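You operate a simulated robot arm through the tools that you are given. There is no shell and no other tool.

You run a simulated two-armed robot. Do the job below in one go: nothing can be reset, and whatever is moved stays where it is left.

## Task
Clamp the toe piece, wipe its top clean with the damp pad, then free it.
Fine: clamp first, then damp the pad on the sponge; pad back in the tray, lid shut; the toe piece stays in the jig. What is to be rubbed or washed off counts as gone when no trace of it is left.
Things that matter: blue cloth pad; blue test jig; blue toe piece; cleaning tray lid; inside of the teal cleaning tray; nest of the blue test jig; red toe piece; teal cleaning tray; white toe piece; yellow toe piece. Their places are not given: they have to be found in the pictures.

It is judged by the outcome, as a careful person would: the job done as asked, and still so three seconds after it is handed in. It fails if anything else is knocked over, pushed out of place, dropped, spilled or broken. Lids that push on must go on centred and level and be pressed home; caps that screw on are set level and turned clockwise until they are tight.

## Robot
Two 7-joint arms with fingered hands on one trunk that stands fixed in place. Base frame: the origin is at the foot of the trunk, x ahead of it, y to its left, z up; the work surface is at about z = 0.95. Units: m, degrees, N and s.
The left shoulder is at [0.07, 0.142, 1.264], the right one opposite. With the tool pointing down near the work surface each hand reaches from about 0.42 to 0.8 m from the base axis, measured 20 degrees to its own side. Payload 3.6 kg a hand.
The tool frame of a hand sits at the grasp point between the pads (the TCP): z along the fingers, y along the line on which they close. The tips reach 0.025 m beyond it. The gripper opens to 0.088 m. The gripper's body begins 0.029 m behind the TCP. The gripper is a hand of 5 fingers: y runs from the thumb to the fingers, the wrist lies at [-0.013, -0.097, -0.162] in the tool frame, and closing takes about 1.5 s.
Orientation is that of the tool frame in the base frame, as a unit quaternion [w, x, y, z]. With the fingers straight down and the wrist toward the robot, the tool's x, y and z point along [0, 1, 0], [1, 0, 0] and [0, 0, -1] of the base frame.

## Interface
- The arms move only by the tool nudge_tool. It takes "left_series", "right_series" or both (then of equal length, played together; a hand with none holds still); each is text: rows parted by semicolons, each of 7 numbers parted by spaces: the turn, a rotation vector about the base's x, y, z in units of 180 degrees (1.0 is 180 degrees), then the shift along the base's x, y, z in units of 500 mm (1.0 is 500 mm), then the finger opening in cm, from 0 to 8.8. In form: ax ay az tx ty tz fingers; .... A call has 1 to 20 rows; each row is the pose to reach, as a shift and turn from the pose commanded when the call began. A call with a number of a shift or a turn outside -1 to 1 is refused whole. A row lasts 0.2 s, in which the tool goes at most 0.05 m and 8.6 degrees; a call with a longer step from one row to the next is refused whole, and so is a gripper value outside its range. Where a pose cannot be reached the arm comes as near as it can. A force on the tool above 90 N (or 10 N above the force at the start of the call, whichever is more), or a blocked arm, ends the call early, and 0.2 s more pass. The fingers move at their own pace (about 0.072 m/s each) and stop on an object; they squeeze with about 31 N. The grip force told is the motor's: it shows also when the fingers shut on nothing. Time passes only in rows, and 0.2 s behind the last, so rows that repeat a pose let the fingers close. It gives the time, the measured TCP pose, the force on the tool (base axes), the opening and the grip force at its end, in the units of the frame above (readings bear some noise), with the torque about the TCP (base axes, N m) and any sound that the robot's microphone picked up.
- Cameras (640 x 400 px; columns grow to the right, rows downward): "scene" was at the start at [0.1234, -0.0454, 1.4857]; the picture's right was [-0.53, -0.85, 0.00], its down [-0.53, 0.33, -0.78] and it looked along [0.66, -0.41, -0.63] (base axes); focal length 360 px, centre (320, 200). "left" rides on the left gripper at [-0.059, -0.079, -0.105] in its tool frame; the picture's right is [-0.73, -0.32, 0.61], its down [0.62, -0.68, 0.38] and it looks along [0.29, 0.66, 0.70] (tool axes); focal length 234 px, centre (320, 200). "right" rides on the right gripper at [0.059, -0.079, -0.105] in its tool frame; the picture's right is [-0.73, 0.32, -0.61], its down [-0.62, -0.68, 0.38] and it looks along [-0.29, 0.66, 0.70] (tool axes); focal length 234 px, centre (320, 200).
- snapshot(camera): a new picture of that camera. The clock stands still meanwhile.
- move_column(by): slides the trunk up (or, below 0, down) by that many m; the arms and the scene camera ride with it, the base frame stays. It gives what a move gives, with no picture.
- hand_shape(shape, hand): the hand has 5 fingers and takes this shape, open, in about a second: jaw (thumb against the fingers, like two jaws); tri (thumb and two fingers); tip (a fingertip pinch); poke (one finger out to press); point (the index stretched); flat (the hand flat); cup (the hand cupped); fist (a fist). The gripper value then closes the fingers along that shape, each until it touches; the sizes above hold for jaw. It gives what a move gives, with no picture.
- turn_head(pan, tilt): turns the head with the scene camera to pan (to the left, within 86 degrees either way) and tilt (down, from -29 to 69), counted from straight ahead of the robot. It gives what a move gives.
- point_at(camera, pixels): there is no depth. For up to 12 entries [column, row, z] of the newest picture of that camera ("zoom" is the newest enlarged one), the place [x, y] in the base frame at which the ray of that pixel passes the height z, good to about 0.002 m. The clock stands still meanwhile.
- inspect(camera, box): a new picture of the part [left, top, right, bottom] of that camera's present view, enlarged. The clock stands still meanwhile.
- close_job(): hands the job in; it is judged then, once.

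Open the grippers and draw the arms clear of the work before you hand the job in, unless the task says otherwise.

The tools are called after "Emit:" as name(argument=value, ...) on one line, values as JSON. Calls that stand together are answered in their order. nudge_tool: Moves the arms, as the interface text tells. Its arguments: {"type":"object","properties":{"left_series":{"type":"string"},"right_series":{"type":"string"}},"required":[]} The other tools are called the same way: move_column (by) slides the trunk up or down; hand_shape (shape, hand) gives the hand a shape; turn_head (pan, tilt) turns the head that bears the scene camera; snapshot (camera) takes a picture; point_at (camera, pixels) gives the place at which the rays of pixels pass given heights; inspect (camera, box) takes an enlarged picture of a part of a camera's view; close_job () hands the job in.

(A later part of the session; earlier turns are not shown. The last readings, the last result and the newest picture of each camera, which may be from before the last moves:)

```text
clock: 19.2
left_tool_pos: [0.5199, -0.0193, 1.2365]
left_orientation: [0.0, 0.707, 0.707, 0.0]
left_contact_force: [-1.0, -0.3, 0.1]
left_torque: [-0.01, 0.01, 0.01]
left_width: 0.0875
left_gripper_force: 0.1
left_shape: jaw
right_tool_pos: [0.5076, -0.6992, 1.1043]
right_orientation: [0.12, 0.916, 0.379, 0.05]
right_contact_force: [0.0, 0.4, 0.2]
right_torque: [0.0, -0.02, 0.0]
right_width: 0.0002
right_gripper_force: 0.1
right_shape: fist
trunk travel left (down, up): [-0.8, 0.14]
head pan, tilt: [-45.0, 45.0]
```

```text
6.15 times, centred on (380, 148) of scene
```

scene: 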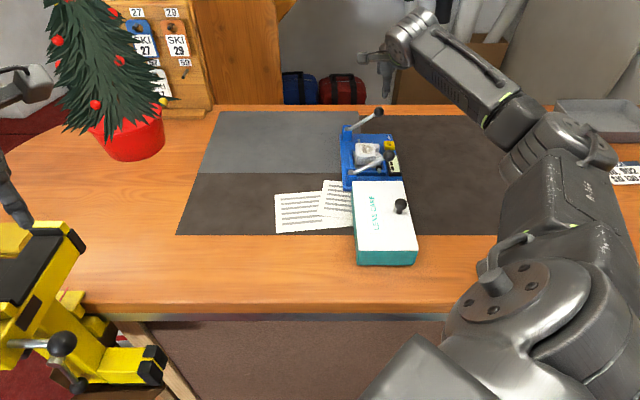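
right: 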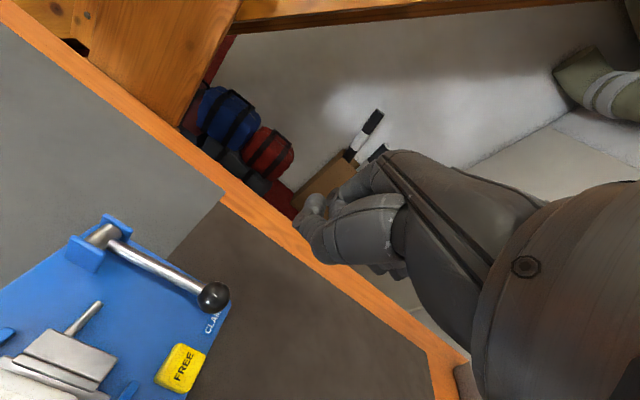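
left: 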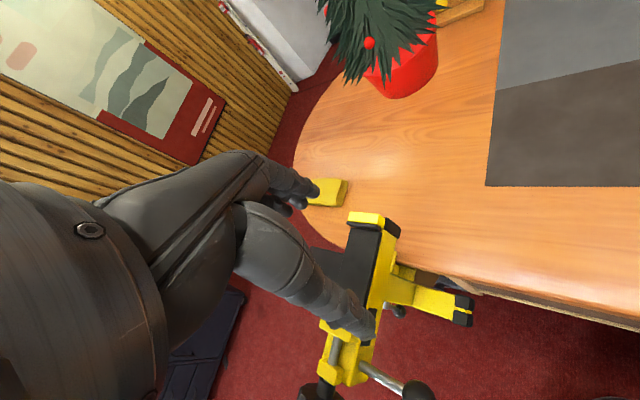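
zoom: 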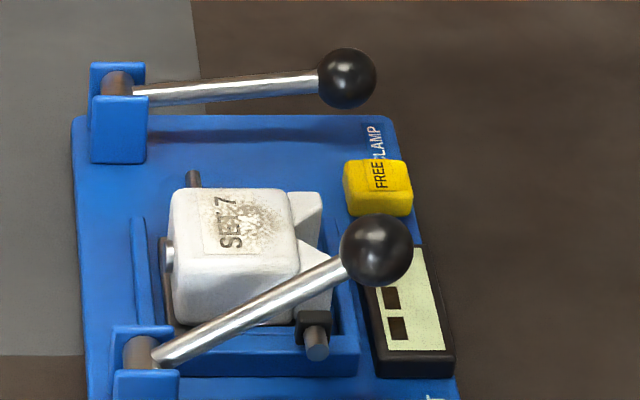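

The clamp lever stays down with the block at the toe piece. I raise the hand, take the jaw shape, and move toward the tray, untilting, to view from there.

Emit:
nudge_tool(right_series="0 0 0 0 0 0.09 0; 0.0074 0.0074 0 -0.03 0.037 0.18 0; 0.0147 0.0147 0 -0.08 0.096 0.2 0; 0.0221 0.0221 0 -0.13 0.157 0.2 0; 0.0295 0.0295 0 -0.18 0.217 0.2 0; 0.0368 0.0368 0 -0.23 0.277 0.2 0; 0.0442 0.0442 0 -0.28 0.338 0.2 0; 0.0515 0.0515 0 -0.33 0.398 0.2 0; 0.0589 0.0589 0 -0.368 0.444 0.2 0; 0.0589 0.0589 0 -0.368 0.444 0.2 0")

Emit:
hand_shape(hand="right", shape="jaw")

Emit:
snapshot(camera="right")

Emit:
snapshot(camera="scene")

```text
refused: row 2 steps farther than a row can; nothing moved
```

```text
clock: 20.1
left_tool_pos: [0.5216, -0.0205, 1.2359]
left_orientation: [0.0, 0.707, 0.707, 0.0]
left_contact_force: [0.0, -0.3, 0.1]
left_torque: [0.03, -0.01, 0.0]
left_width: 0.0876
left_gripper_force: 0.0
left_shape: jaw
right_tool_pos: [0.5075, -0.6989, 1.1047]
right_orientation: [0.12, 0.916, 0.38, 0.05]
right_contact_force: [0.6, -0.3, -0.7]
right_torque: [0.02, 0.01, 0.02]
right_width: 0.0876
right_gripper_force: 0.2
right_shape: jaw
trunk travel left (down, up): [-0.8, 0.14]
head pan, tilt: [-45.0, 45.0]
```

```text
taken
```

right: 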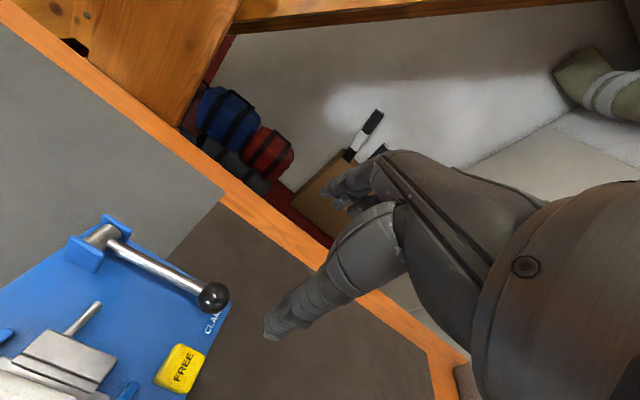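

```text
taken
```

scene: 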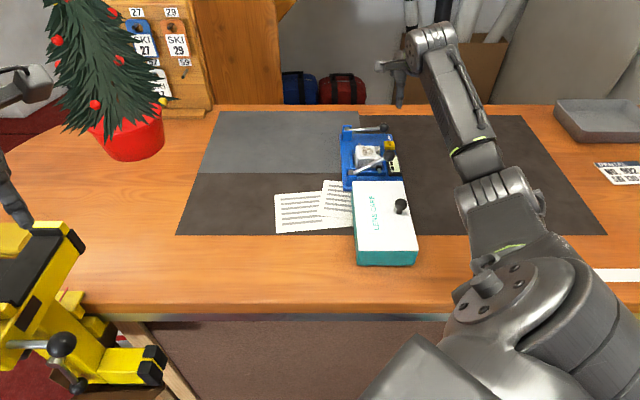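

The move was refused (step too long); the hand is now in jaw shape and the lever is still down. I repeat the move with shorter steps.

Emit:
nudge_tool(right_series="0 0 0 0 0 0.09 8; 0 0 0 0 0 0.17 8; 0.0074 0.0074 0 -0.04 0.048 0.2 8; 0.0147 0.0147 0 -0.09 0.108 0.2 8; 0.0221 0.0221 0 -0.14 0.168 0.2 8; 0.0295 0.0295 0 -0.19 0.228 0.2 8; 0.0368 0.0368 0 -0.24 0.288 0.2 8; 0.0442 0.0442 0 -0.29 0.348 0.2 8; 0.0515 0.0515 0 -0.33 0.398 0.2 8; 0.0589 0.0589 0 -0.368 0.444 0.2 8; 0.0589 0.0589 0 -0.368 0.444 0.2 8")

Emit:
snapshot(camera="right")

Emit:
snapshot(camera="scene")

```text
clock: 22.6
left_tool_pos: [0.5206, -0.0196, 1.2361]
left_orientation: [0.0, 0.707, 0.707, 0.0]
left_contact_force: [-0.5, -0.4, -0.2]
left_torque: [-0.01, 0.0, -0.01]
left_width: 0.0877
left_gripper_force: 0.0
left_shape: jaw
right_tool_pos: [0.3381, -0.5317, 1.1146]
right_orientation: [0.0, 0.923, 0.385, 0.002]
right_contact_force: [-0.2, 0.1, 0.5]
right_torque: [0.0, -0.05, 0.03]
right_width: 0.0804
right_gripper_force: 0.0
right_shape: jaw
right hand out of reach, approached as far as the arm can: row 7, 8, 9, 10, 11
trunk travel left (down, up): [-0.8, 0.14]
head pan, tilt: [-45.0, 45.0]
```

```text
taken
```

right: 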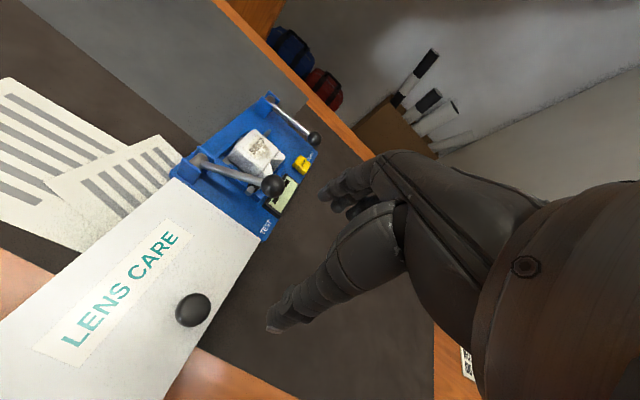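

```text
taken
```

scene: 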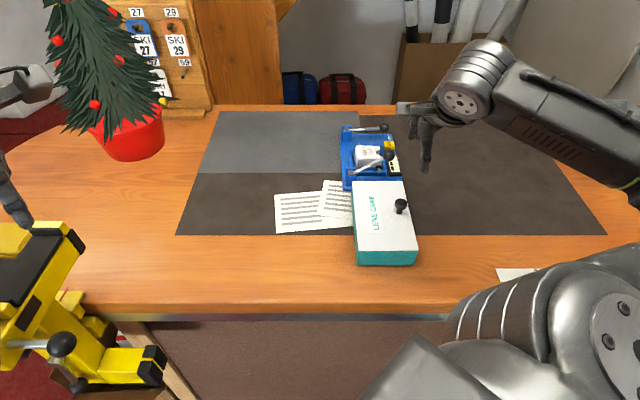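

The right arm stopped short: it is at (0.338,-0.532,1.115) instead of the commanded (0.324,-0.477,1.204). I try going to the earlier good pose (0.348,-0.422,1.314) to free its joints.

Emit:
nudge_tool(right_series="0 0 0 0.02 0.03 0.08 8; 0 0 0 0.05 0.07 0.15 8; 0 0 0 0.05 0.11 0.22 8; 0 0 0 0.05 0.11 0.22 8")

Emit:
snapshot(camera="scene")

```text
clock: 23.6
left_tool_pos: [0.5199, -0.0199, 1.235]
left_orientation: [0.0, 0.707, 0.707, -0.001]
left_contact_force: [0.3, 0.2, -0.1]
left_torque: [-0.02, -0.03, 0.01]
left_width: 0.0875
left_gripper_force: 0.1
left_shape: jaw
right_tool_pos: [0.3766, -0.534, 1.1275]
right_orientation: [0.002, 0.923, 0.385, 0.003]
right_contact_force: [0.5, 0.2, 0.2]
right_torque: [-0.01, 0.0, 0.01]
right_width: 0.0802
right_gripper_force: 0.0
right_shape: jaw
right hand out of reach, approached as far as the arm can: row 1, 2, 3, 4
trunk travel left (down, up): [-0.8, 0.14]
head pan, tilt: [-45.0, 45.0]
```

```text
taken
```

scene: 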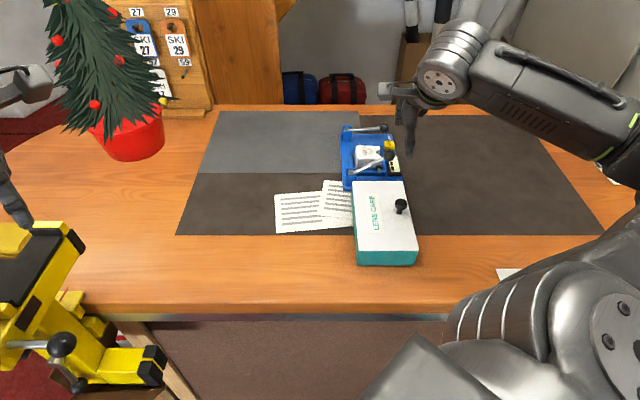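

Still stuck by joint limits. I move outward (shift +0.09,-0.10,0) to a place that should be reachable, keeping height.

Emit:
nudge_tool(right_series="0 0 0 0.06 -0.067 0 8; 0 0 0 0.12 -0.134 0 8; 0 0 0 0.18 -0.2 0 8; 0 0 0 0.18 -0.2 0 8; 0 0 0 0.18 -0.2 0 8")

Emit:
snapshot(camera="scene")

```text
clock: 24.8
left_tool_pos: [0.5202, -0.0203, 1.2344]
left_orientation: [0.0, 0.707, 0.707, 0.001]
left_contact_force: [0.6, 0.0, -0.5]
left_torque: [0.01, 0.01, -0.01]
left_width: 0.0876
left_gripper_force: 0.0
left_shape: jaw
right_tool_pos: [0.4655, -0.6356, 1.1236]
right_orientation: [0.0, 0.924, 0.383, 0.0]
right_contact_force: [0.5, -0.7, 0.7]
right_torque: [0.02, 0.0, 0.02]
right_width: 0.0797
right_gripper_force: 0.0
right_shape: jaw
trunk travel left (down, up): [-0.8, 0.14]
head pan, tilt: [-45.0, 45.0]
```

```text
taken
```

scene: 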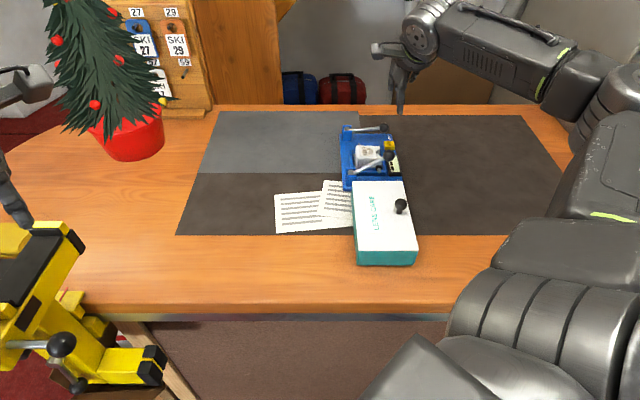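

The arm is back on command at (0.4655,-0.6356,1.1236). I raise it to z≈1.3 first, then draw back along the way it came before.

Emit:
nudge_tool(right_series="0 0 0 0 0 0.09 8; 0 0 0 0 0 0.18 8; 0 0 0 0 0 0.27 8; 0 0 0 0 0 0.36 8; 0 0 0 -0.05 0.07 0.38 8; 0 0 0 -0.1 0.14 0.38 8; 0 0 0 -0.1 0.14 0.38 8")

Emit:
snapshot(camera="scene")

```text
clock: 26.4
left_tool_pos: [0.5219, -0.0213, 1.2348]
left_orientation: [-0.001, 0.707, 0.707, 0.0]
left_contact_force: [0.6, -0.6, 0.5]
left_torque: [0.06, 0.02, -0.03]
left_width: 0.0875
left_gripper_force: 0.0
left_shape: jaw
right_tool_pos: [0.4178, -0.5669, 1.3136]
right_orientation: [0.0, 0.923, 0.384, -0.001]
right_contact_force: [0.1, -0.4, -0.2]
right_torque: [0.0, 0.01, -0.02]
right_width: 0.0802
right_gripper_force: 0.2
right_shape: jaw
trunk travel left (down, up): [-0.8, 0.14]
head pan, tilt: [-45.0, 45.0]
```

```text
taken
```

scene: 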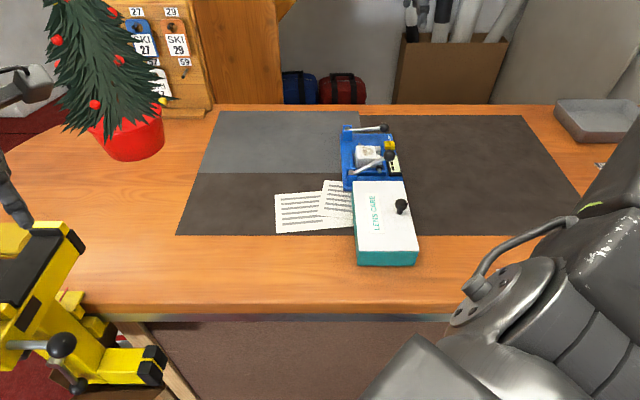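

Good, the arm follows at (0.4178,-0.5669,1.3136). I draw back to (0.348,-0.43,1.31), then test descending over the tray from there.

Emit:
nudge_tool(right_series="0 0 0 -0.04 0.07 0 8; 0 0 0 -0.08 0.14 0 8; 0 0 0 -0.12 0.21 0 8; 0 0 0 -0.14 0.27 0 8; 0 0 0 -0.14 0.27 0 8")

Emit:
nudge_tool(right_series="0 0 0 -0.02 -0.02 -0.06 8; 0 0 0 -0.04 -0.05 -0.12 8; 0 0 0 -0.05 -0.09 -0.18 8; 0 0 0 -0.05 -0.09 -0.24 8; 0 0 0 -0.05 -0.09 -0.3 8; 0 0 0 -0.05 -0.09 -0.3 8")

Emit:
snapshot(camera="scene")

```text
clock: 27.6
left_tool_pos: [0.5211, -0.0196, 1.2363]
left_orientation: [0.0, 0.707, 0.707, 0.0]
left_contact_force: [0.7, -0.3, 0.0]
left_torque: [-0.03, -0.01, 0.02]
left_width: 0.0878
left_gripper_force: 0.0
left_shape: jaw
right_tool_pos: [0.3454, -0.4324, 1.3114]
right_orientation: [0.0, 0.924, 0.383, 0.0]
right_contact_force: [0.9, 0.0, -0.3]
right_torque: [0.03, -0.02, 0.02]
right_width: 0.0802
right_gripper_force: 0.0
right_shape: jaw
trunk travel left (down, up): [-0.8, 0.14]
head pan, tilt: [-45.0, 45.0]
```

```text
clock: 28.9
left_tool_pos: [0.5205, -0.0199, 1.2365]
left_orientation: [0.0, 0.707, 0.707, -0.001]
left_contact_force: [0.0, -0.1, 0.2]
left_torque: [-0.01, 0.0, 0.01]
left_width: 0.088
left_gripper_force: 0.1
left_shape: jaw
right_tool_pos: [0.3203, -0.4742, 1.1611]
right_orientation: [0.001, 0.924, 0.383, 0.001]
right_contact_force: [0.3, 0.8, -0.1]
right_torque: [-0.01, 0.01, 0.01]
right_width: 0.08
right_gripper_force: 0.0
right_shape: jaw
trunk travel left (down, up): [-0.8, 0.14]
head pan, tilt: [-45.0, 45.0]
```

```text
taken
```

scene: 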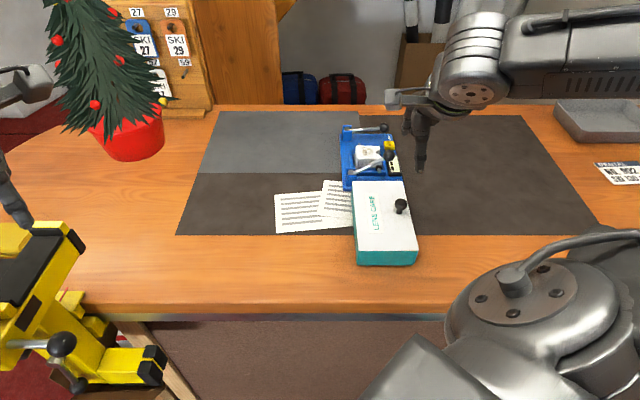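

From this configuration the arm reaches (0.3203,-0.4742,1.1611). I look at the knob and the jig from the right camera.

Emit:
snapshot(camera="right")

Emit:
inspect(camera="right", box=[170, 60, 350, 230])

```text
taken
```

right: 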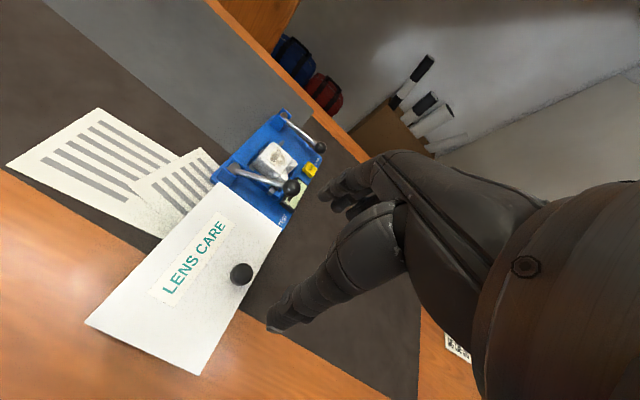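

```text
2.35 times, centred on (260, 145) of right
```

zoom: 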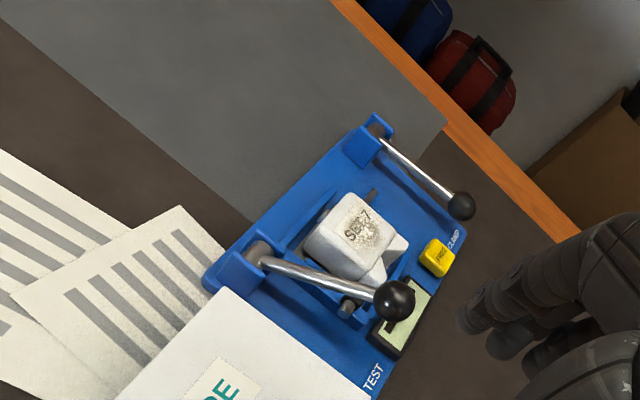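

Clamp lever remains down. The knob is at (241,274); I measure it from here.

Emit:
point_at(camera="right", pixels=[[241, 274, 1.01], [241, 274, 1.02], [241, 274, 1.03], [221, 183, 1.0], [283, 228, 1.0], [86, 323, 1.0], [203, 375, 1.0]])

Emit:
inspect(camera="right", box=[170, 220, 330, 340])

Emit:
inspect(camera="scene", box=[370, 180, 430, 230])

```text
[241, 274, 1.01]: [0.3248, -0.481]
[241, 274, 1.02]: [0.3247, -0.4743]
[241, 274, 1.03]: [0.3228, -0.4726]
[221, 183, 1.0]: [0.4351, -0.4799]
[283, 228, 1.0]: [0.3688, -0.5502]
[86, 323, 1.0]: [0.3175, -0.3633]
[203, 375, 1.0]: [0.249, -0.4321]
```

```text
3.33 times, centred on (250, 280) of right
```

zoom: 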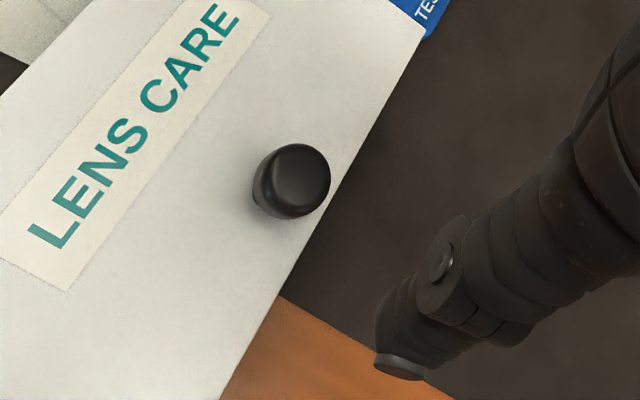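

```text
8.00 times, centred on (400, 205) of scene
```

zoom: 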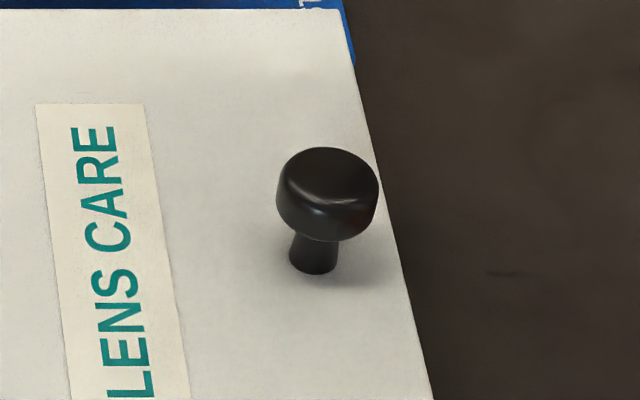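

The knob is at about (0.3247,-0.476), cap z≈1.012–1.025 above the lid at 1.0. I lower the open jaw around it to TCP z≈1.033.

Emit:
nudge_tool(right_series="0 0 0 0.004 -0.002 -0.08 5; 0 0 0 0.009 -0.004 -0.16 5; 0 0 0 0.009 -0.004 -0.22 5; 0 0 0 0.009 -0.004 -0.256 5; 0 0 0 0.009 -0.004 -0.256 5")

Emit:
snapshot(camera="right")

Emit:
inspect(camera="scene", box=[340, 150, 440, 250])

```text
clock: 30.1
left_tool_pos: [0.5209, -0.0199, 1.2356]
left_orientation: [0.0, 0.707, 0.707, 0.0]
left_contact_force: [-0.1, 0.1, -0.4]
left_torque: [0.01, -0.01, 0.02]
left_width: 0.0875
left_gripper_force: 0.0
left_shape: jaw
right_tool_pos: [0.3255, -0.4772, 1.0314]
right_orientation: [0.0, 0.924, 0.383, 0.0]
right_contact_force: [-0.3, -0.3, 0.7]
right_torque: [0.03, 0.0, 0.01]
right_width: 0.0507
right_gripper_force: 0.0
right_shape: jaw
trunk travel left (down, up): [-0.8, 0.14]
head pan, tilt: [-45.0, 45.0]
```

```text
taken
```

right: 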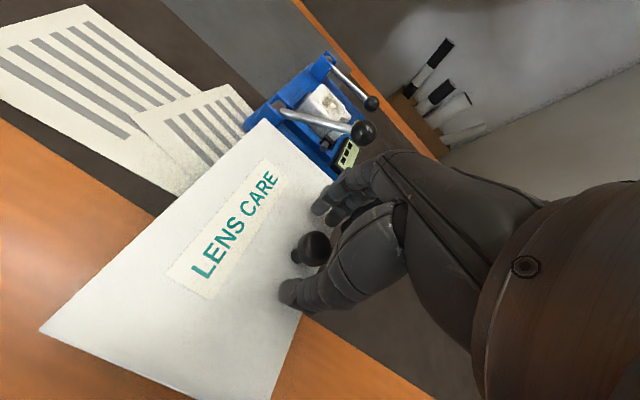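

```text
4.00 times, centred on (390, 200) of scene
```

zoom: 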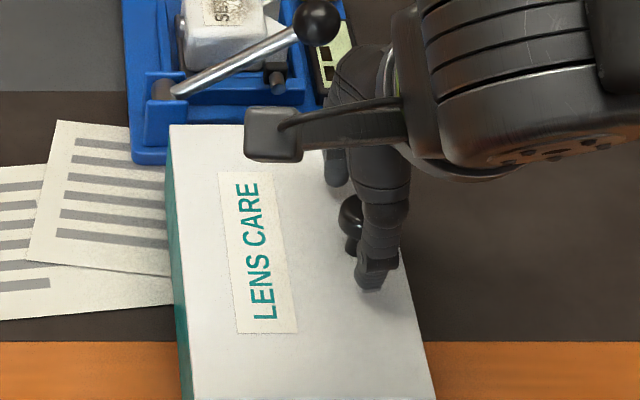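

The knob sits between the thumb tip and the fingers (right image (315,248)). I close on it with full squeeze.

Emit:
nudge_tool(right_series="0 0 0 0 0 0 2; 0 0 0 0 0 0 1; 0 0 0 0 0 0 0; 0 0 0 0 0 0 0; 0 0 0 0 0 0 0; 0 0 0 0 0 0 0")

Emit:
inspect(camera="right", box=[220, 170, 420, 330])

Emit:
inspect(camera="scene", box=[340, 150, 440, 250])

```text
clock: 31.6
left_tool_pos: [0.5211, -0.0224, 1.2354]
left_orientation: [0.0, 0.707, 0.707, 0.001]
left_contact_force: [-0.1, -0.1, 0.7]
left_torque: [-0.02, 0.03, 0.02]
left_width: 0.0876
left_gripper_force: 0.1
left_shape: jaw
right_tool_pos: [0.3261, -0.479, 1.0314]
right_orientation: [-0.001, 0.924, 0.382, 0.0]
right_contact_force: [-0.6, -0.3, 0.9]
right_torque: [-0.08, -0.03, 0.01]
right_width: 0.0095
right_gripper_force: 31.1
right_shape: jaw
trunk travel left (down, up): [-0.8, 0.14]
head pan, tilt: [-45.0, 45.0]
```

```text
2.50 times, centred on (320, 250) of right
```

zoom: 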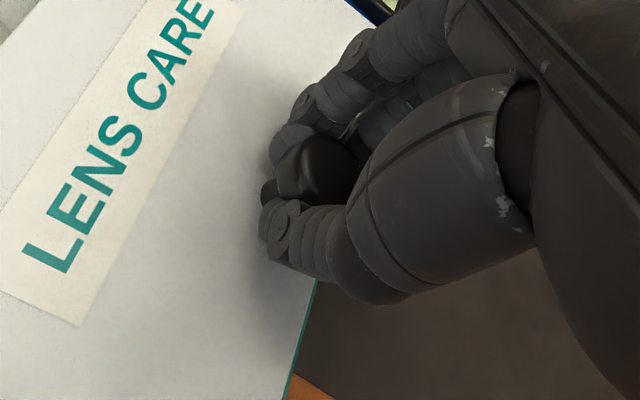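

```text
4.00 times, centred on (390, 200) of scene
```

zoom: 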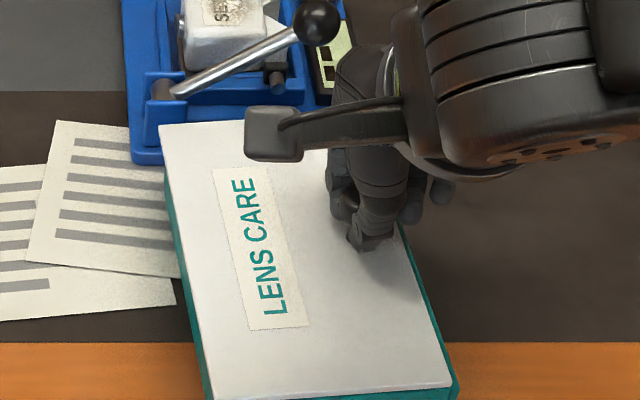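

The grip shows 31 N at 0.95 cm width, but the lid (and perhaps the tray) turned a little as the fingers closed. I look at the whole picture.

Emit:
snapshot(camera="scene")

Emit:
inspect(camera="scene", box=[330, 170, 440, 275])

```text
taken
```

scene: 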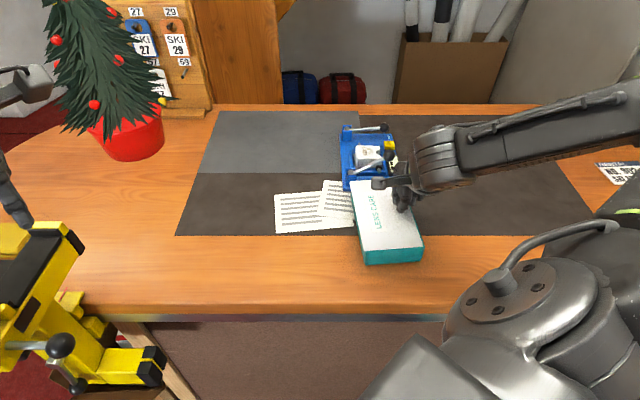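

```text
3.81 times, centred on (385, 222) of scene
```

zoom: 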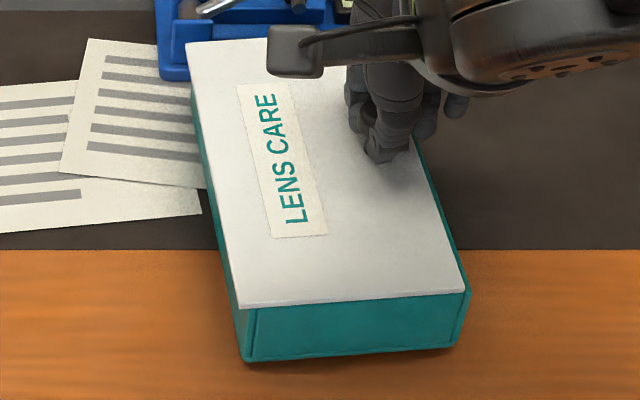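

The tray seems to have yawed about 4–5° with the lid. I zoom closer to see the lid-to-box relation.

Emit:
inspect(camera="scene", box=[375, 195, 435, 270])

Emit:
inspect(camera="scene", box=[345, 170, 405, 245])

Emit:
snapshot(camera="right")

```text
5.33 times, centred on (405, 232) of scene
```

zoom: 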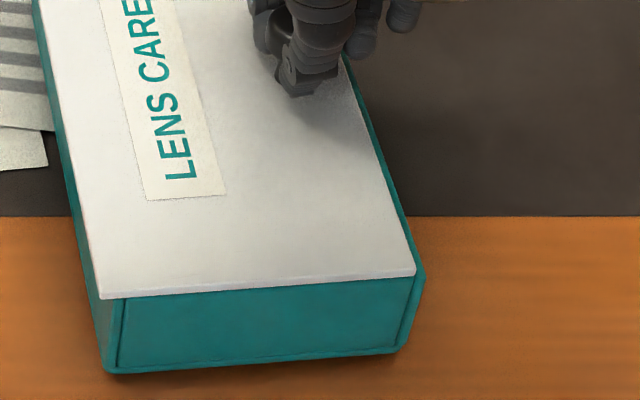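

```text
5.33 times, centred on (375, 208) of scene
```

zoom: 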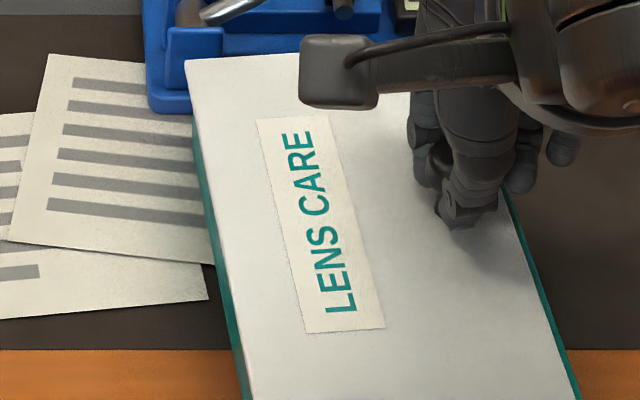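

```text
taken
```

right: 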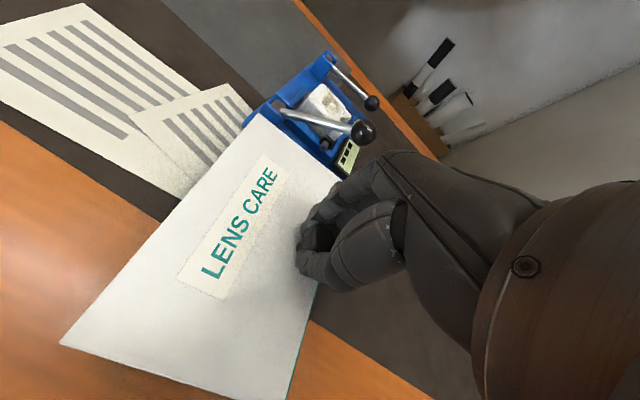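

I measure the lid's corners at z=1.0 after this turn, from the full scene picture and the last zoom.

Emit:
point_at(camera="zoom", pixels=[[185, 62, 1.0]])

Emit:
point_at(camera="scene", pixels=[[349.7, 182, 1.0], [363.9, 250.6, 1.0], [423, 245.5, 1.0], [424.3, 246, 1.0], [365, 264.5, 0.95], [420, 260.5, 0.95]])

```text
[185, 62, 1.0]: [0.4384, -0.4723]
```

```text
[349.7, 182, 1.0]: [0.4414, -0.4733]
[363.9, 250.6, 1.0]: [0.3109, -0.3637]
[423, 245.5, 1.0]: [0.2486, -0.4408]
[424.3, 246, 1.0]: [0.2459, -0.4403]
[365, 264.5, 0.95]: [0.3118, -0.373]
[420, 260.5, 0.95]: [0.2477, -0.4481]
```

The lid and box turned about +5° in place (centre still near (0.344,-0.457)). With the knob held, I turn the hand back -5° about z to bring the tray back to line.

Emit:
nudge_tool(right_series="0 0 -0.008 0 0 0 0; 0 0 -0.016 0 0 0 0; 0 0 -0.024 0 0 0 0; 0 0 -0.03 0 0 0 0; 0 0 -0.03 0 0 0 0")

Emit:
inspect(camera="scene", box=[330, 170, 440, 275])

```text
clock: 32.8
left_tool_pos: [0.5226, -0.0232, 1.2363]
left_orientation: [-0.001, 0.707, 0.707, 0.0]
left_contact_force: [0.0, -0.8, 0.4]
left_torque: [0.01, 0.01, 0.02]
left_width: 0.0874
left_gripper_force: 0.0
left_shape: jaw
right_tool_pos: [0.3256, -0.4783, 1.0309]
right_orientation: [-0.001, 0.941, 0.339, 0.0]
right_contact_force: [-0.7, 0.4, 0.3]
right_torque: [-0.14, -0.06, 0.07]
right_width: 0.0096
right_gripper_force: 30.5
right_shape: jaw
trunk travel left (down, up): [-0.8, 0.14]
head pan, tilt: [-45.0, 45.0]
```

```text
3.81 times, centred on (385, 222) of scene
```

zoom: 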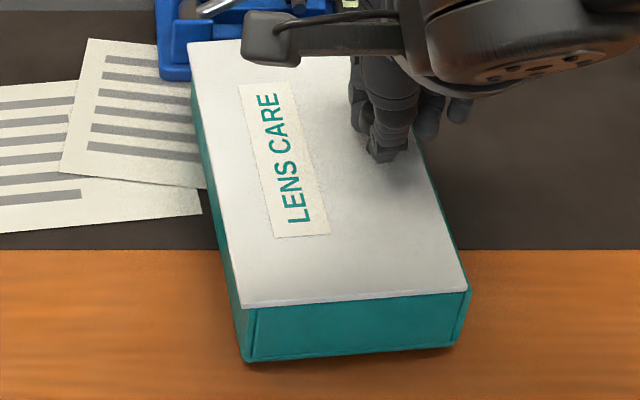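

The tray did not turn back (the knob turns in the grip). I now lift gently 8 mm to see how the lid comes off.

Emit:
nudge_tool(right_series="0 0 0 0 0 0.004 0; 0 0 0 0 0 0.01 0; 0 0 0 0 0 0.016 0; 0 0 0 0 0 0.016 0")

Emit:
inspect(camera="scene", box=[330, 170, 440, 275])

Emit:
snapshot(camera="right")

```text
clock: 33.8
left_tool_pos: [0.5221, -0.0223, 1.2344]
left_orientation: [0.0, 0.707, 0.707, 0.0]
left_contact_force: [-0.2, 0.0, -0.1]
left_torque: [-0.02, 0.0, 0.02]
left_width: 0.0878
left_gripper_force: 0.0
left_shape: jaw
right_tool_pos: [0.3273, -0.4787, 1.0394]
right_orientation: [-0.001, 0.941, 0.339, -0.001]
right_contact_force: [1.5, 0.5, -15.3]
right_torque: [-0.17, 0.01, 0.05]
right_width: 0.0092
right_gripper_force: 31.0
right_shape: jaw
trunk travel left (down, up): [-0.8, 0.14]
head pan, tilt: [-45.0, 45.0]
```

```text
3.81 times, centred on (385, 222) of scene
```

zoom: 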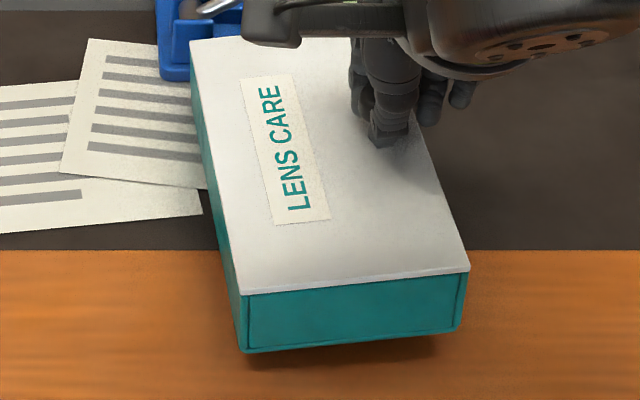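

```text
taken
```

right: 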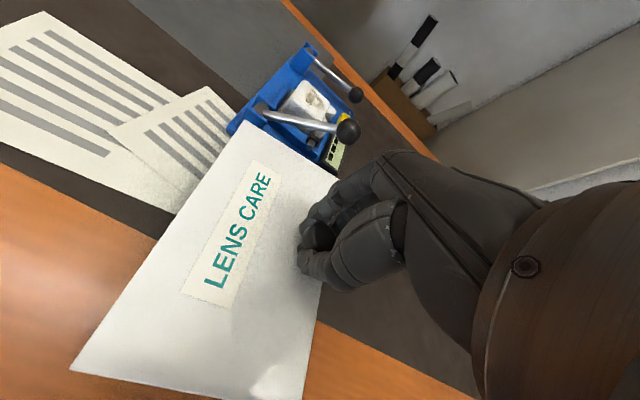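

The whole tray came up a bit with the lid (15 N down). I hold still for a second to see whether it settles, and read the force again.

Emit:
nudge_tool(right_series="0 0 0 0 0 0 0; 0 0 0 0 0 0 0; 0 0 0 0 0 0 0; 0 0 0 0 0 0 0")

Emit:
inspect(camera="scene", box=[330, 170, 440, 275])

```text
clock: 34.8
left_tool_pos: [0.524, -0.022, 1.2344]
left_orientation: [-0.001, 0.707, 0.708, -0.001]
left_contact_force: [0.4, 0.3, 0.0]
left_torque: [0.02, 0.03, -0.02]
left_width: 0.0877
left_gripper_force: 0.0
left_shape: jaw
right_tool_pos: [0.3273, -0.48, 1.0393]
right_orientation: [0.0, 0.941, 0.338, 0.0]
right_contact_force: [0.2, -0.4, -14.0]
right_torque: [-0.13, 0.05, 0.02]
right_width: 0.0093
right_gripper_force: 31.3
right_shape: jaw
trunk travel left (down, up): [-0.8, 0.14]
head pan, tilt: [-45.0, 45.0]
```

```text
3.81 times, centred on (385, 222) of scene
```

zoom: 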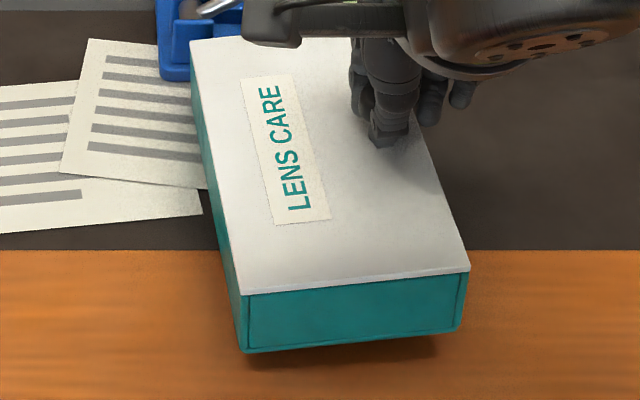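

The reading holds at 14 N, so the lid is a tight push fit and the tray hangs from it. While it hangs I turn the hand -5° to square the tray again, then set it down gently.

Emit:
nudge_tool(right_series="0 0 -0.01 0 0 0 0; 0 0 -0.02 0 0 0 0; 0 0 -0.03 0 0 0 0; 0 0 -0.03 0 0 0 0; 0 0 -0.03 0 0 -0.006 0; 0 0 -0.03 0 0 -0.012 0; 0 0 -0.03 0 0 -0.016 0; 0 0 -0.03 0 0 -0.016 0")

Emit:
inspect(camera="scene", box=[330, 170, 440, 275])

```text
clock: 36.5
left_tool_pos: [0.5219, -0.0216, 1.2354]
left_orientation: [-0.001, 0.707, 0.707, 0.001]
left_contact_force: [-0.2, -0.6, 0.2]
left_torque: [0.0, 0.02, -0.03]
left_width: 0.0876
left_gripper_force: 0.1
left_shape: jaw
right_tool_pos: [0.3244, -0.4789, 1.0315]
right_orientation: [-0.001, 0.956, 0.294, -0.001]
right_contact_force: [-1.1, 0.1, -11.6]
right_torque: [-0.15, -0.06, 0.05]
right_width: 0.0095
right_gripper_force: 31.0
right_shape: jaw
trunk travel left (down, up): [-0.8, 0.14]
head pan, tilt: [-45.0, 45.0]
```

```text
3.81 times, centred on (385, 222) of scene
```

zoom: 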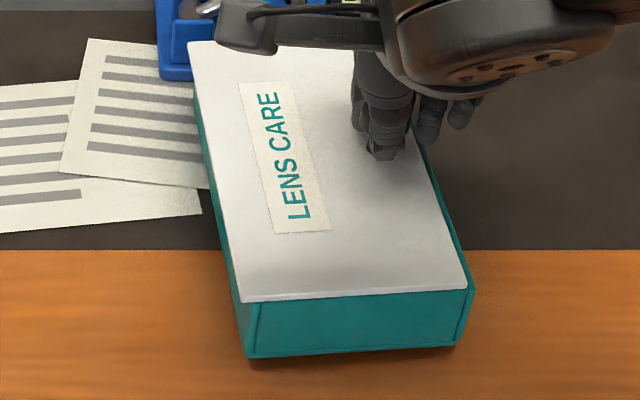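

The tray is almost down (11.6 N still hanging). I lower a few more millimetres until it rests.

Emit:
nudge_tool(right_series="0 0 0 0 0 -0.004 0; 0 0 0 0 0 -0.008 0; 0 0 0 0 0 -0.008 0")

Emit:
inspect(camera="scene", box=[330, 170, 440, 275])

Emit:
snapshot(camera="left")

```text
clock: 37.4
left_tool_pos: [0.52, -0.0208, 1.2355]
left_orientation: [0.0, 0.707, 0.707, 0.0]
left_contact_force: [0.3, 0.1, -0.3]
left_torque: [0.0, 0.0, -0.02]
left_width: 0.0878
left_gripper_force: 0.0
left_shape: jaw
right_tool_pos: [0.3247, -0.4795, 1.0282]
right_orientation: [0.0, 0.956, 0.295, 0.0]
right_contact_force: [-1.8, 0.9, -1.8]
right_torque: [-0.15, -0.01, 0.05]
right_width: 0.01
right_gripper_force: 30.7
right_shape: jaw
trunk travel left (down, up): [-0.8, 0.14]
head pan, tilt: [-45.0, 45.0]
```

```text
3.81 times, centred on (385, 222) of scene
```

zoom: 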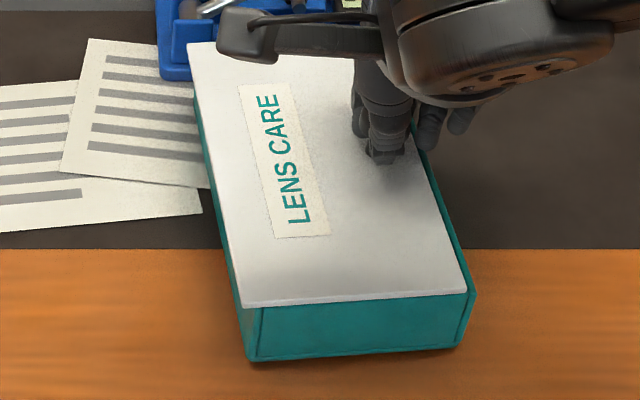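

```text
taken
```

left: 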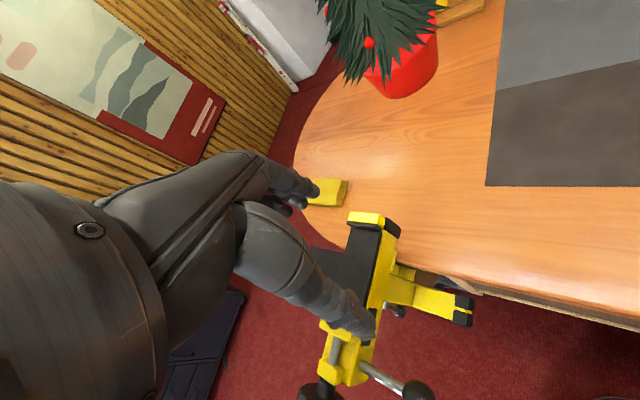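

The tray rests again, with a teal rim showing at the lid's right edge (440,200): the lid has moved left relative to the box, so it may be a sliding lid. I test by pushing the knob 8 mm to the left across the tray.

Emit:
nudge_tool(right_series="0 0 0 0.004 0.0045 0 0; 0 0 0 0.007 0.008 0 0; 0 0 0 0.0105 0.012 0 0; 0 0 0 0.0105 0.012 0 0")

Emit:
inspect(camera="scene", box=[330, 170, 440, 275])

```text
clock: 38.4
left_tool_pos: [0.5202, -0.02, 1.235]
left_orientation: [0.0, 0.707, 0.707, 0.001]
left_contact_force: [-0.2, -0.5, 0.5]
left_torque: [0.0, -0.02, 0.0]
left_width: 0.0876
left_gripper_force: 0.1
left_shape: jaw
right_tool_pos: [0.3314, -0.4718, 1.0285]
right_orientation: [-0.002, 0.956, 0.294, -0.001]
right_contact_force: [-3.9, 2.0, -8.9]
right_torque: [-0.15, 0.05, 0.05]
right_width: 0.0097
right_gripper_force: 30.4
right_shape: jaw
trunk travel left (down, up): [-0.8, 0.14]
head pan, tilt: [-45.0, 45.0]
```

```text
3.81 times, centred on (385, 222) of scene
```

zoom: 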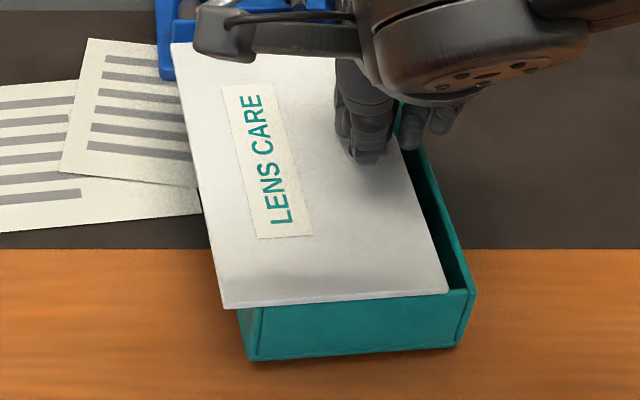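

It is a sliding lid: it slid left and the tray stayed put, showing the inside at right (445,240). I slide it 3 cm further.

Emit:
nudge_tool(right_series="0 0 0 0.0065 0.0076 -0.001 0; 0 0 0 0.013 0.0152 -0.002 0; 0 0 0 0.0195 0.0228 -0.002 0; 0 0 0 0.026 0.0304 -0.002 0; 0 0 0 0.0325 0.038 -0.002 0; 0 0 0 0.039 0.0456 -0.002 0; 0 0 0 0.039 0.0456 -0.002 0")

Emit:
inspect(camera="scene", box=[330, 170, 440, 275])

```text
clock: 40.0
left_tool_pos: [0.521, -0.0204, 1.2355]
left_orientation: [0.0, 0.707, 0.707, 0.0]
left_contact_force: [-0.6, 0.1, -0.1]
left_torque: [-0.03, 0.04, 0.03]
left_width: 0.0876
left_gripper_force: 0.1
left_shape: jaw
right_tool_pos: [0.348, -0.45, 1.0278]
right_orientation: [0.0, 0.956, 0.294, 0.0]
right_contact_force: [-1.6, 0.5, -6.3]
right_torque: [-0.17, 0.06, 0.04]
right_width: 0.0099
right_gripper_force: 31.5
right_shape: jaw
trunk travel left (down, up): [-0.8, 0.14]
head pan, tilt: [-45.0, 45.0]
```

```text
3.81 times, centred on (385, 222) of scene
```

zoom: 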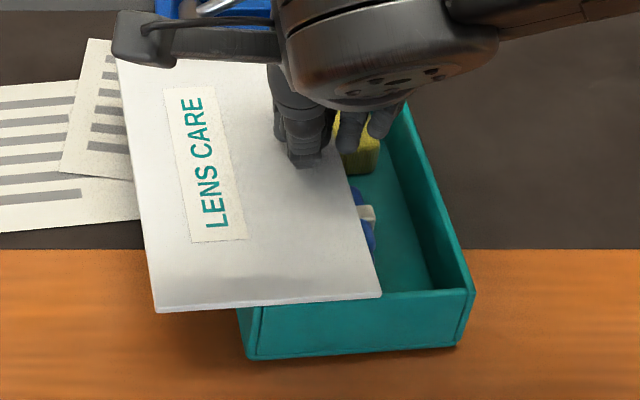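

The yellow sponge (360,150) and blue pad (365,220) appear inside. I slide 2.5 cm more, checking for a stop.

Emit:
nudge_tool(right_series="0 0 0 0.0065 0.0076 -0.001 0; 0 0 0 0.013 0.0152 -0.001 0; 0 0 0 0.0195 0.0228 -0.001 0; 0 0 0 0.026 0.0304 -0.001 0; 0 0 0 0.0325 0.038 -0.001 0; 0 0 0 0.0325 0.038 -0.001 0")

Emit:
inspect(camera="scene", box=[330, 170, 440, 275])

```text
clock: 41.4
left_tool_pos: [0.5208, -0.0202, 1.2356]
left_orientation: [0.0, 0.707, 0.707, 0.0]
left_contact_force: [0.0, -0.3, 0.1]
left_torque: [0.03, 0.02, -0.03]
left_width: 0.0878
left_gripper_force: 0.0
left_shape: jaw
right_tool_pos: [0.3638, -0.4315, 1.0269]
right_orientation: [0.001, 0.956, 0.294, 0.0]
right_contact_force: [-1.2, 1.8, -1.8]
right_torque: [-0.19, 0.06, 0.03]
right_width: 0.0103
right_gripper_force: 31.1
right_shape: jaw
trunk travel left (down, up): [-0.8, 0.14]
head pan, tilt: [-45.0, 45.0]
```

```text
3.81 times, centred on (385, 222) of scene
```

zoom: 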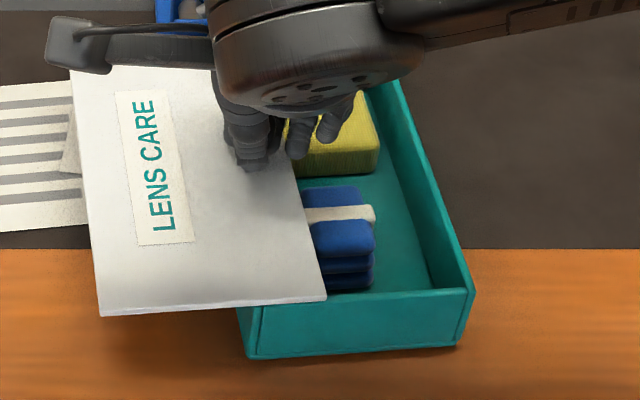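

The pad (folded, blue with a white band at (340,240)) and sponge (330,140) lie further left. I slide another 2 cm, watching for a stop.

Emit:
nudge_tool(right_series="0 0 0 0.0065 0.0076 0 0; 0 0 0 0.013 0.0152 0 0; 0 0 0 0.0195 0.0228 0 0; 0 0 0 0.026 0.0304 0 0; 0 0 0 0.026 0.0304 0 0")

Emit:
inspect(camera="scene", box=[320, 170, 430, 275])

```text
clock: 42.5
left_tool_pos: [0.5192, -0.0204, 1.2354]
left_orientation: [0.0, 0.707, 0.707, 0.0]
left_contact_force: [1.2, -0.9, -0.1]
left_torque: [-0.02, -0.02, 0.01]
left_width: 0.0876
left_gripper_force: 0.1
left_shape: jaw
right_tool_pos: [0.3774, -0.4169, 1.0274]
right_orientation: [0.001, 0.956, 0.295, 0.0]
right_contact_force: [-4.1, -3.0, -3.0]
right_torque: [-0.2, 0.17, -0.01]
right_width: 0.0094
right_gripper_force: 30.8
right_shape: jaw
trunk travel left (down, up): [-0.8, 0.14]
head pan, tilt: [-45.0, 45.0]
```

```text
3.81 times, centred on (375, 222) of scene
```

zoom: 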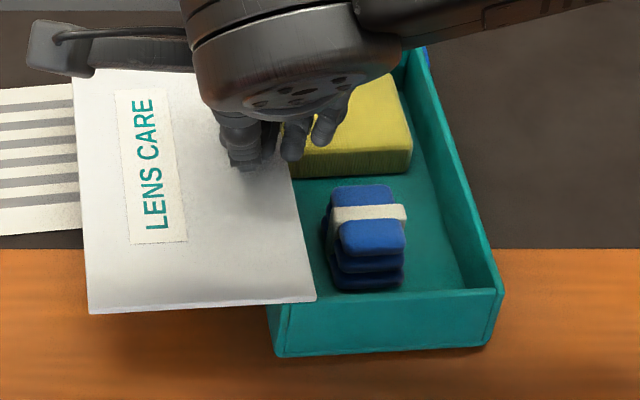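

The lid is open about 8 cm, with the pad (370,235) and sponge (350,130) now free; side force rose, so it is at its stop. I open the fingers and rise off the knob.

Emit:
nudge_tool(right_series="0 0 0 0 0 0 2; 0 0 0 0 0 0 3.5; 0 0 0 0 0 0 4.5; 0 0 0 0 0 0 4.5; 0 0 0 0 0 0.04 4.5; 0 0 0 0 0 0.1 4.5; 0 0 0 -0.02 -0.01 0.19 4.5; 0 0 0 -0.02 -0.01 0.28 4.5; 0 0 0 -0.02 -0.01 0.36 4.5; 0 0 0 -0.02 -0.01 0.36 4.5")

Emit:
snapshot(camera="scene")

Emit:
snapshot(camera="right")

```text
clock: 44.8
left_tool_pos: [0.5203, -0.0198, 1.2353]
left_orientation: [0.0, 0.707, 0.707, 0.0]
left_contact_force: [-0.2, 0.9, -0.5]
left_torque: [0.02, 0.0, 0.02]
left_width: 0.0878
left_gripper_force: 0.2
left_shape: jaw
right_tool_pos: [0.3684, -0.4225, 1.2067]
right_orientation: [0.0, 0.956, 0.294, 0.0]
right_contact_force: [-0.4, 0.2, 0.1]
right_torque: [0.02, 0.0, -0.03]
right_width: 0.0449
right_gripper_force: 0.0
right_shape: jaw
trunk travel left (down, up): [-0.8, 0.14]
head pan, tilt: [-45.0, 45.0]
```

```text
taken
```

scene: 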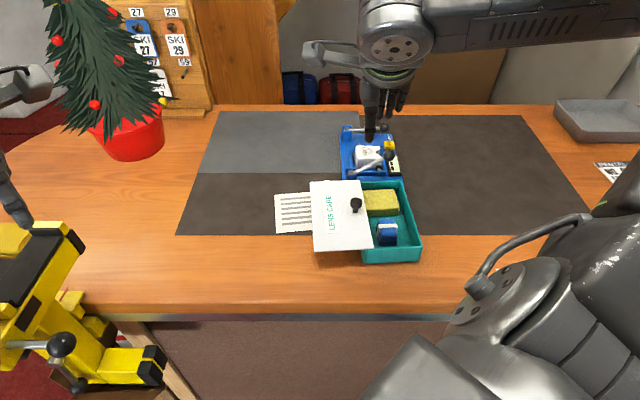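

```text
taken
```

right: 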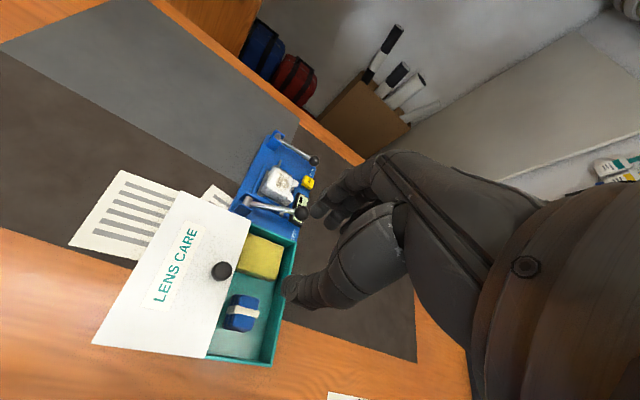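

The lid stays open. Now I zoom on the pad and sponge in both views to locate them.

Emit:
inspect(camera="scene", box=[340, 175, 430, 270])

Emit:
inspect(camera="right", box=[190, 210, 320, 370])

```text
4.21 times, centred on (385, 222) of scene
```

zoom: 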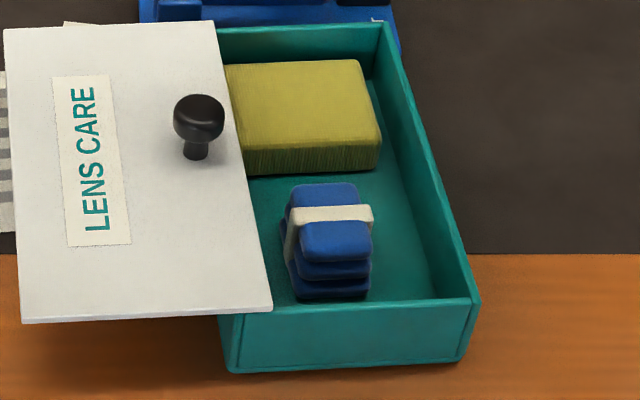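

```text
2.50 times, centred on (255, 290) of right
```

zoom: 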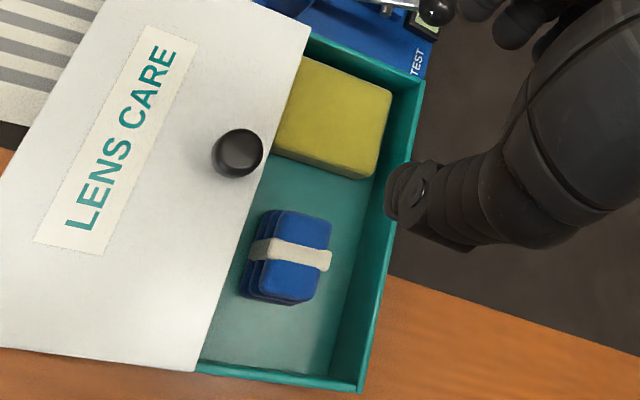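

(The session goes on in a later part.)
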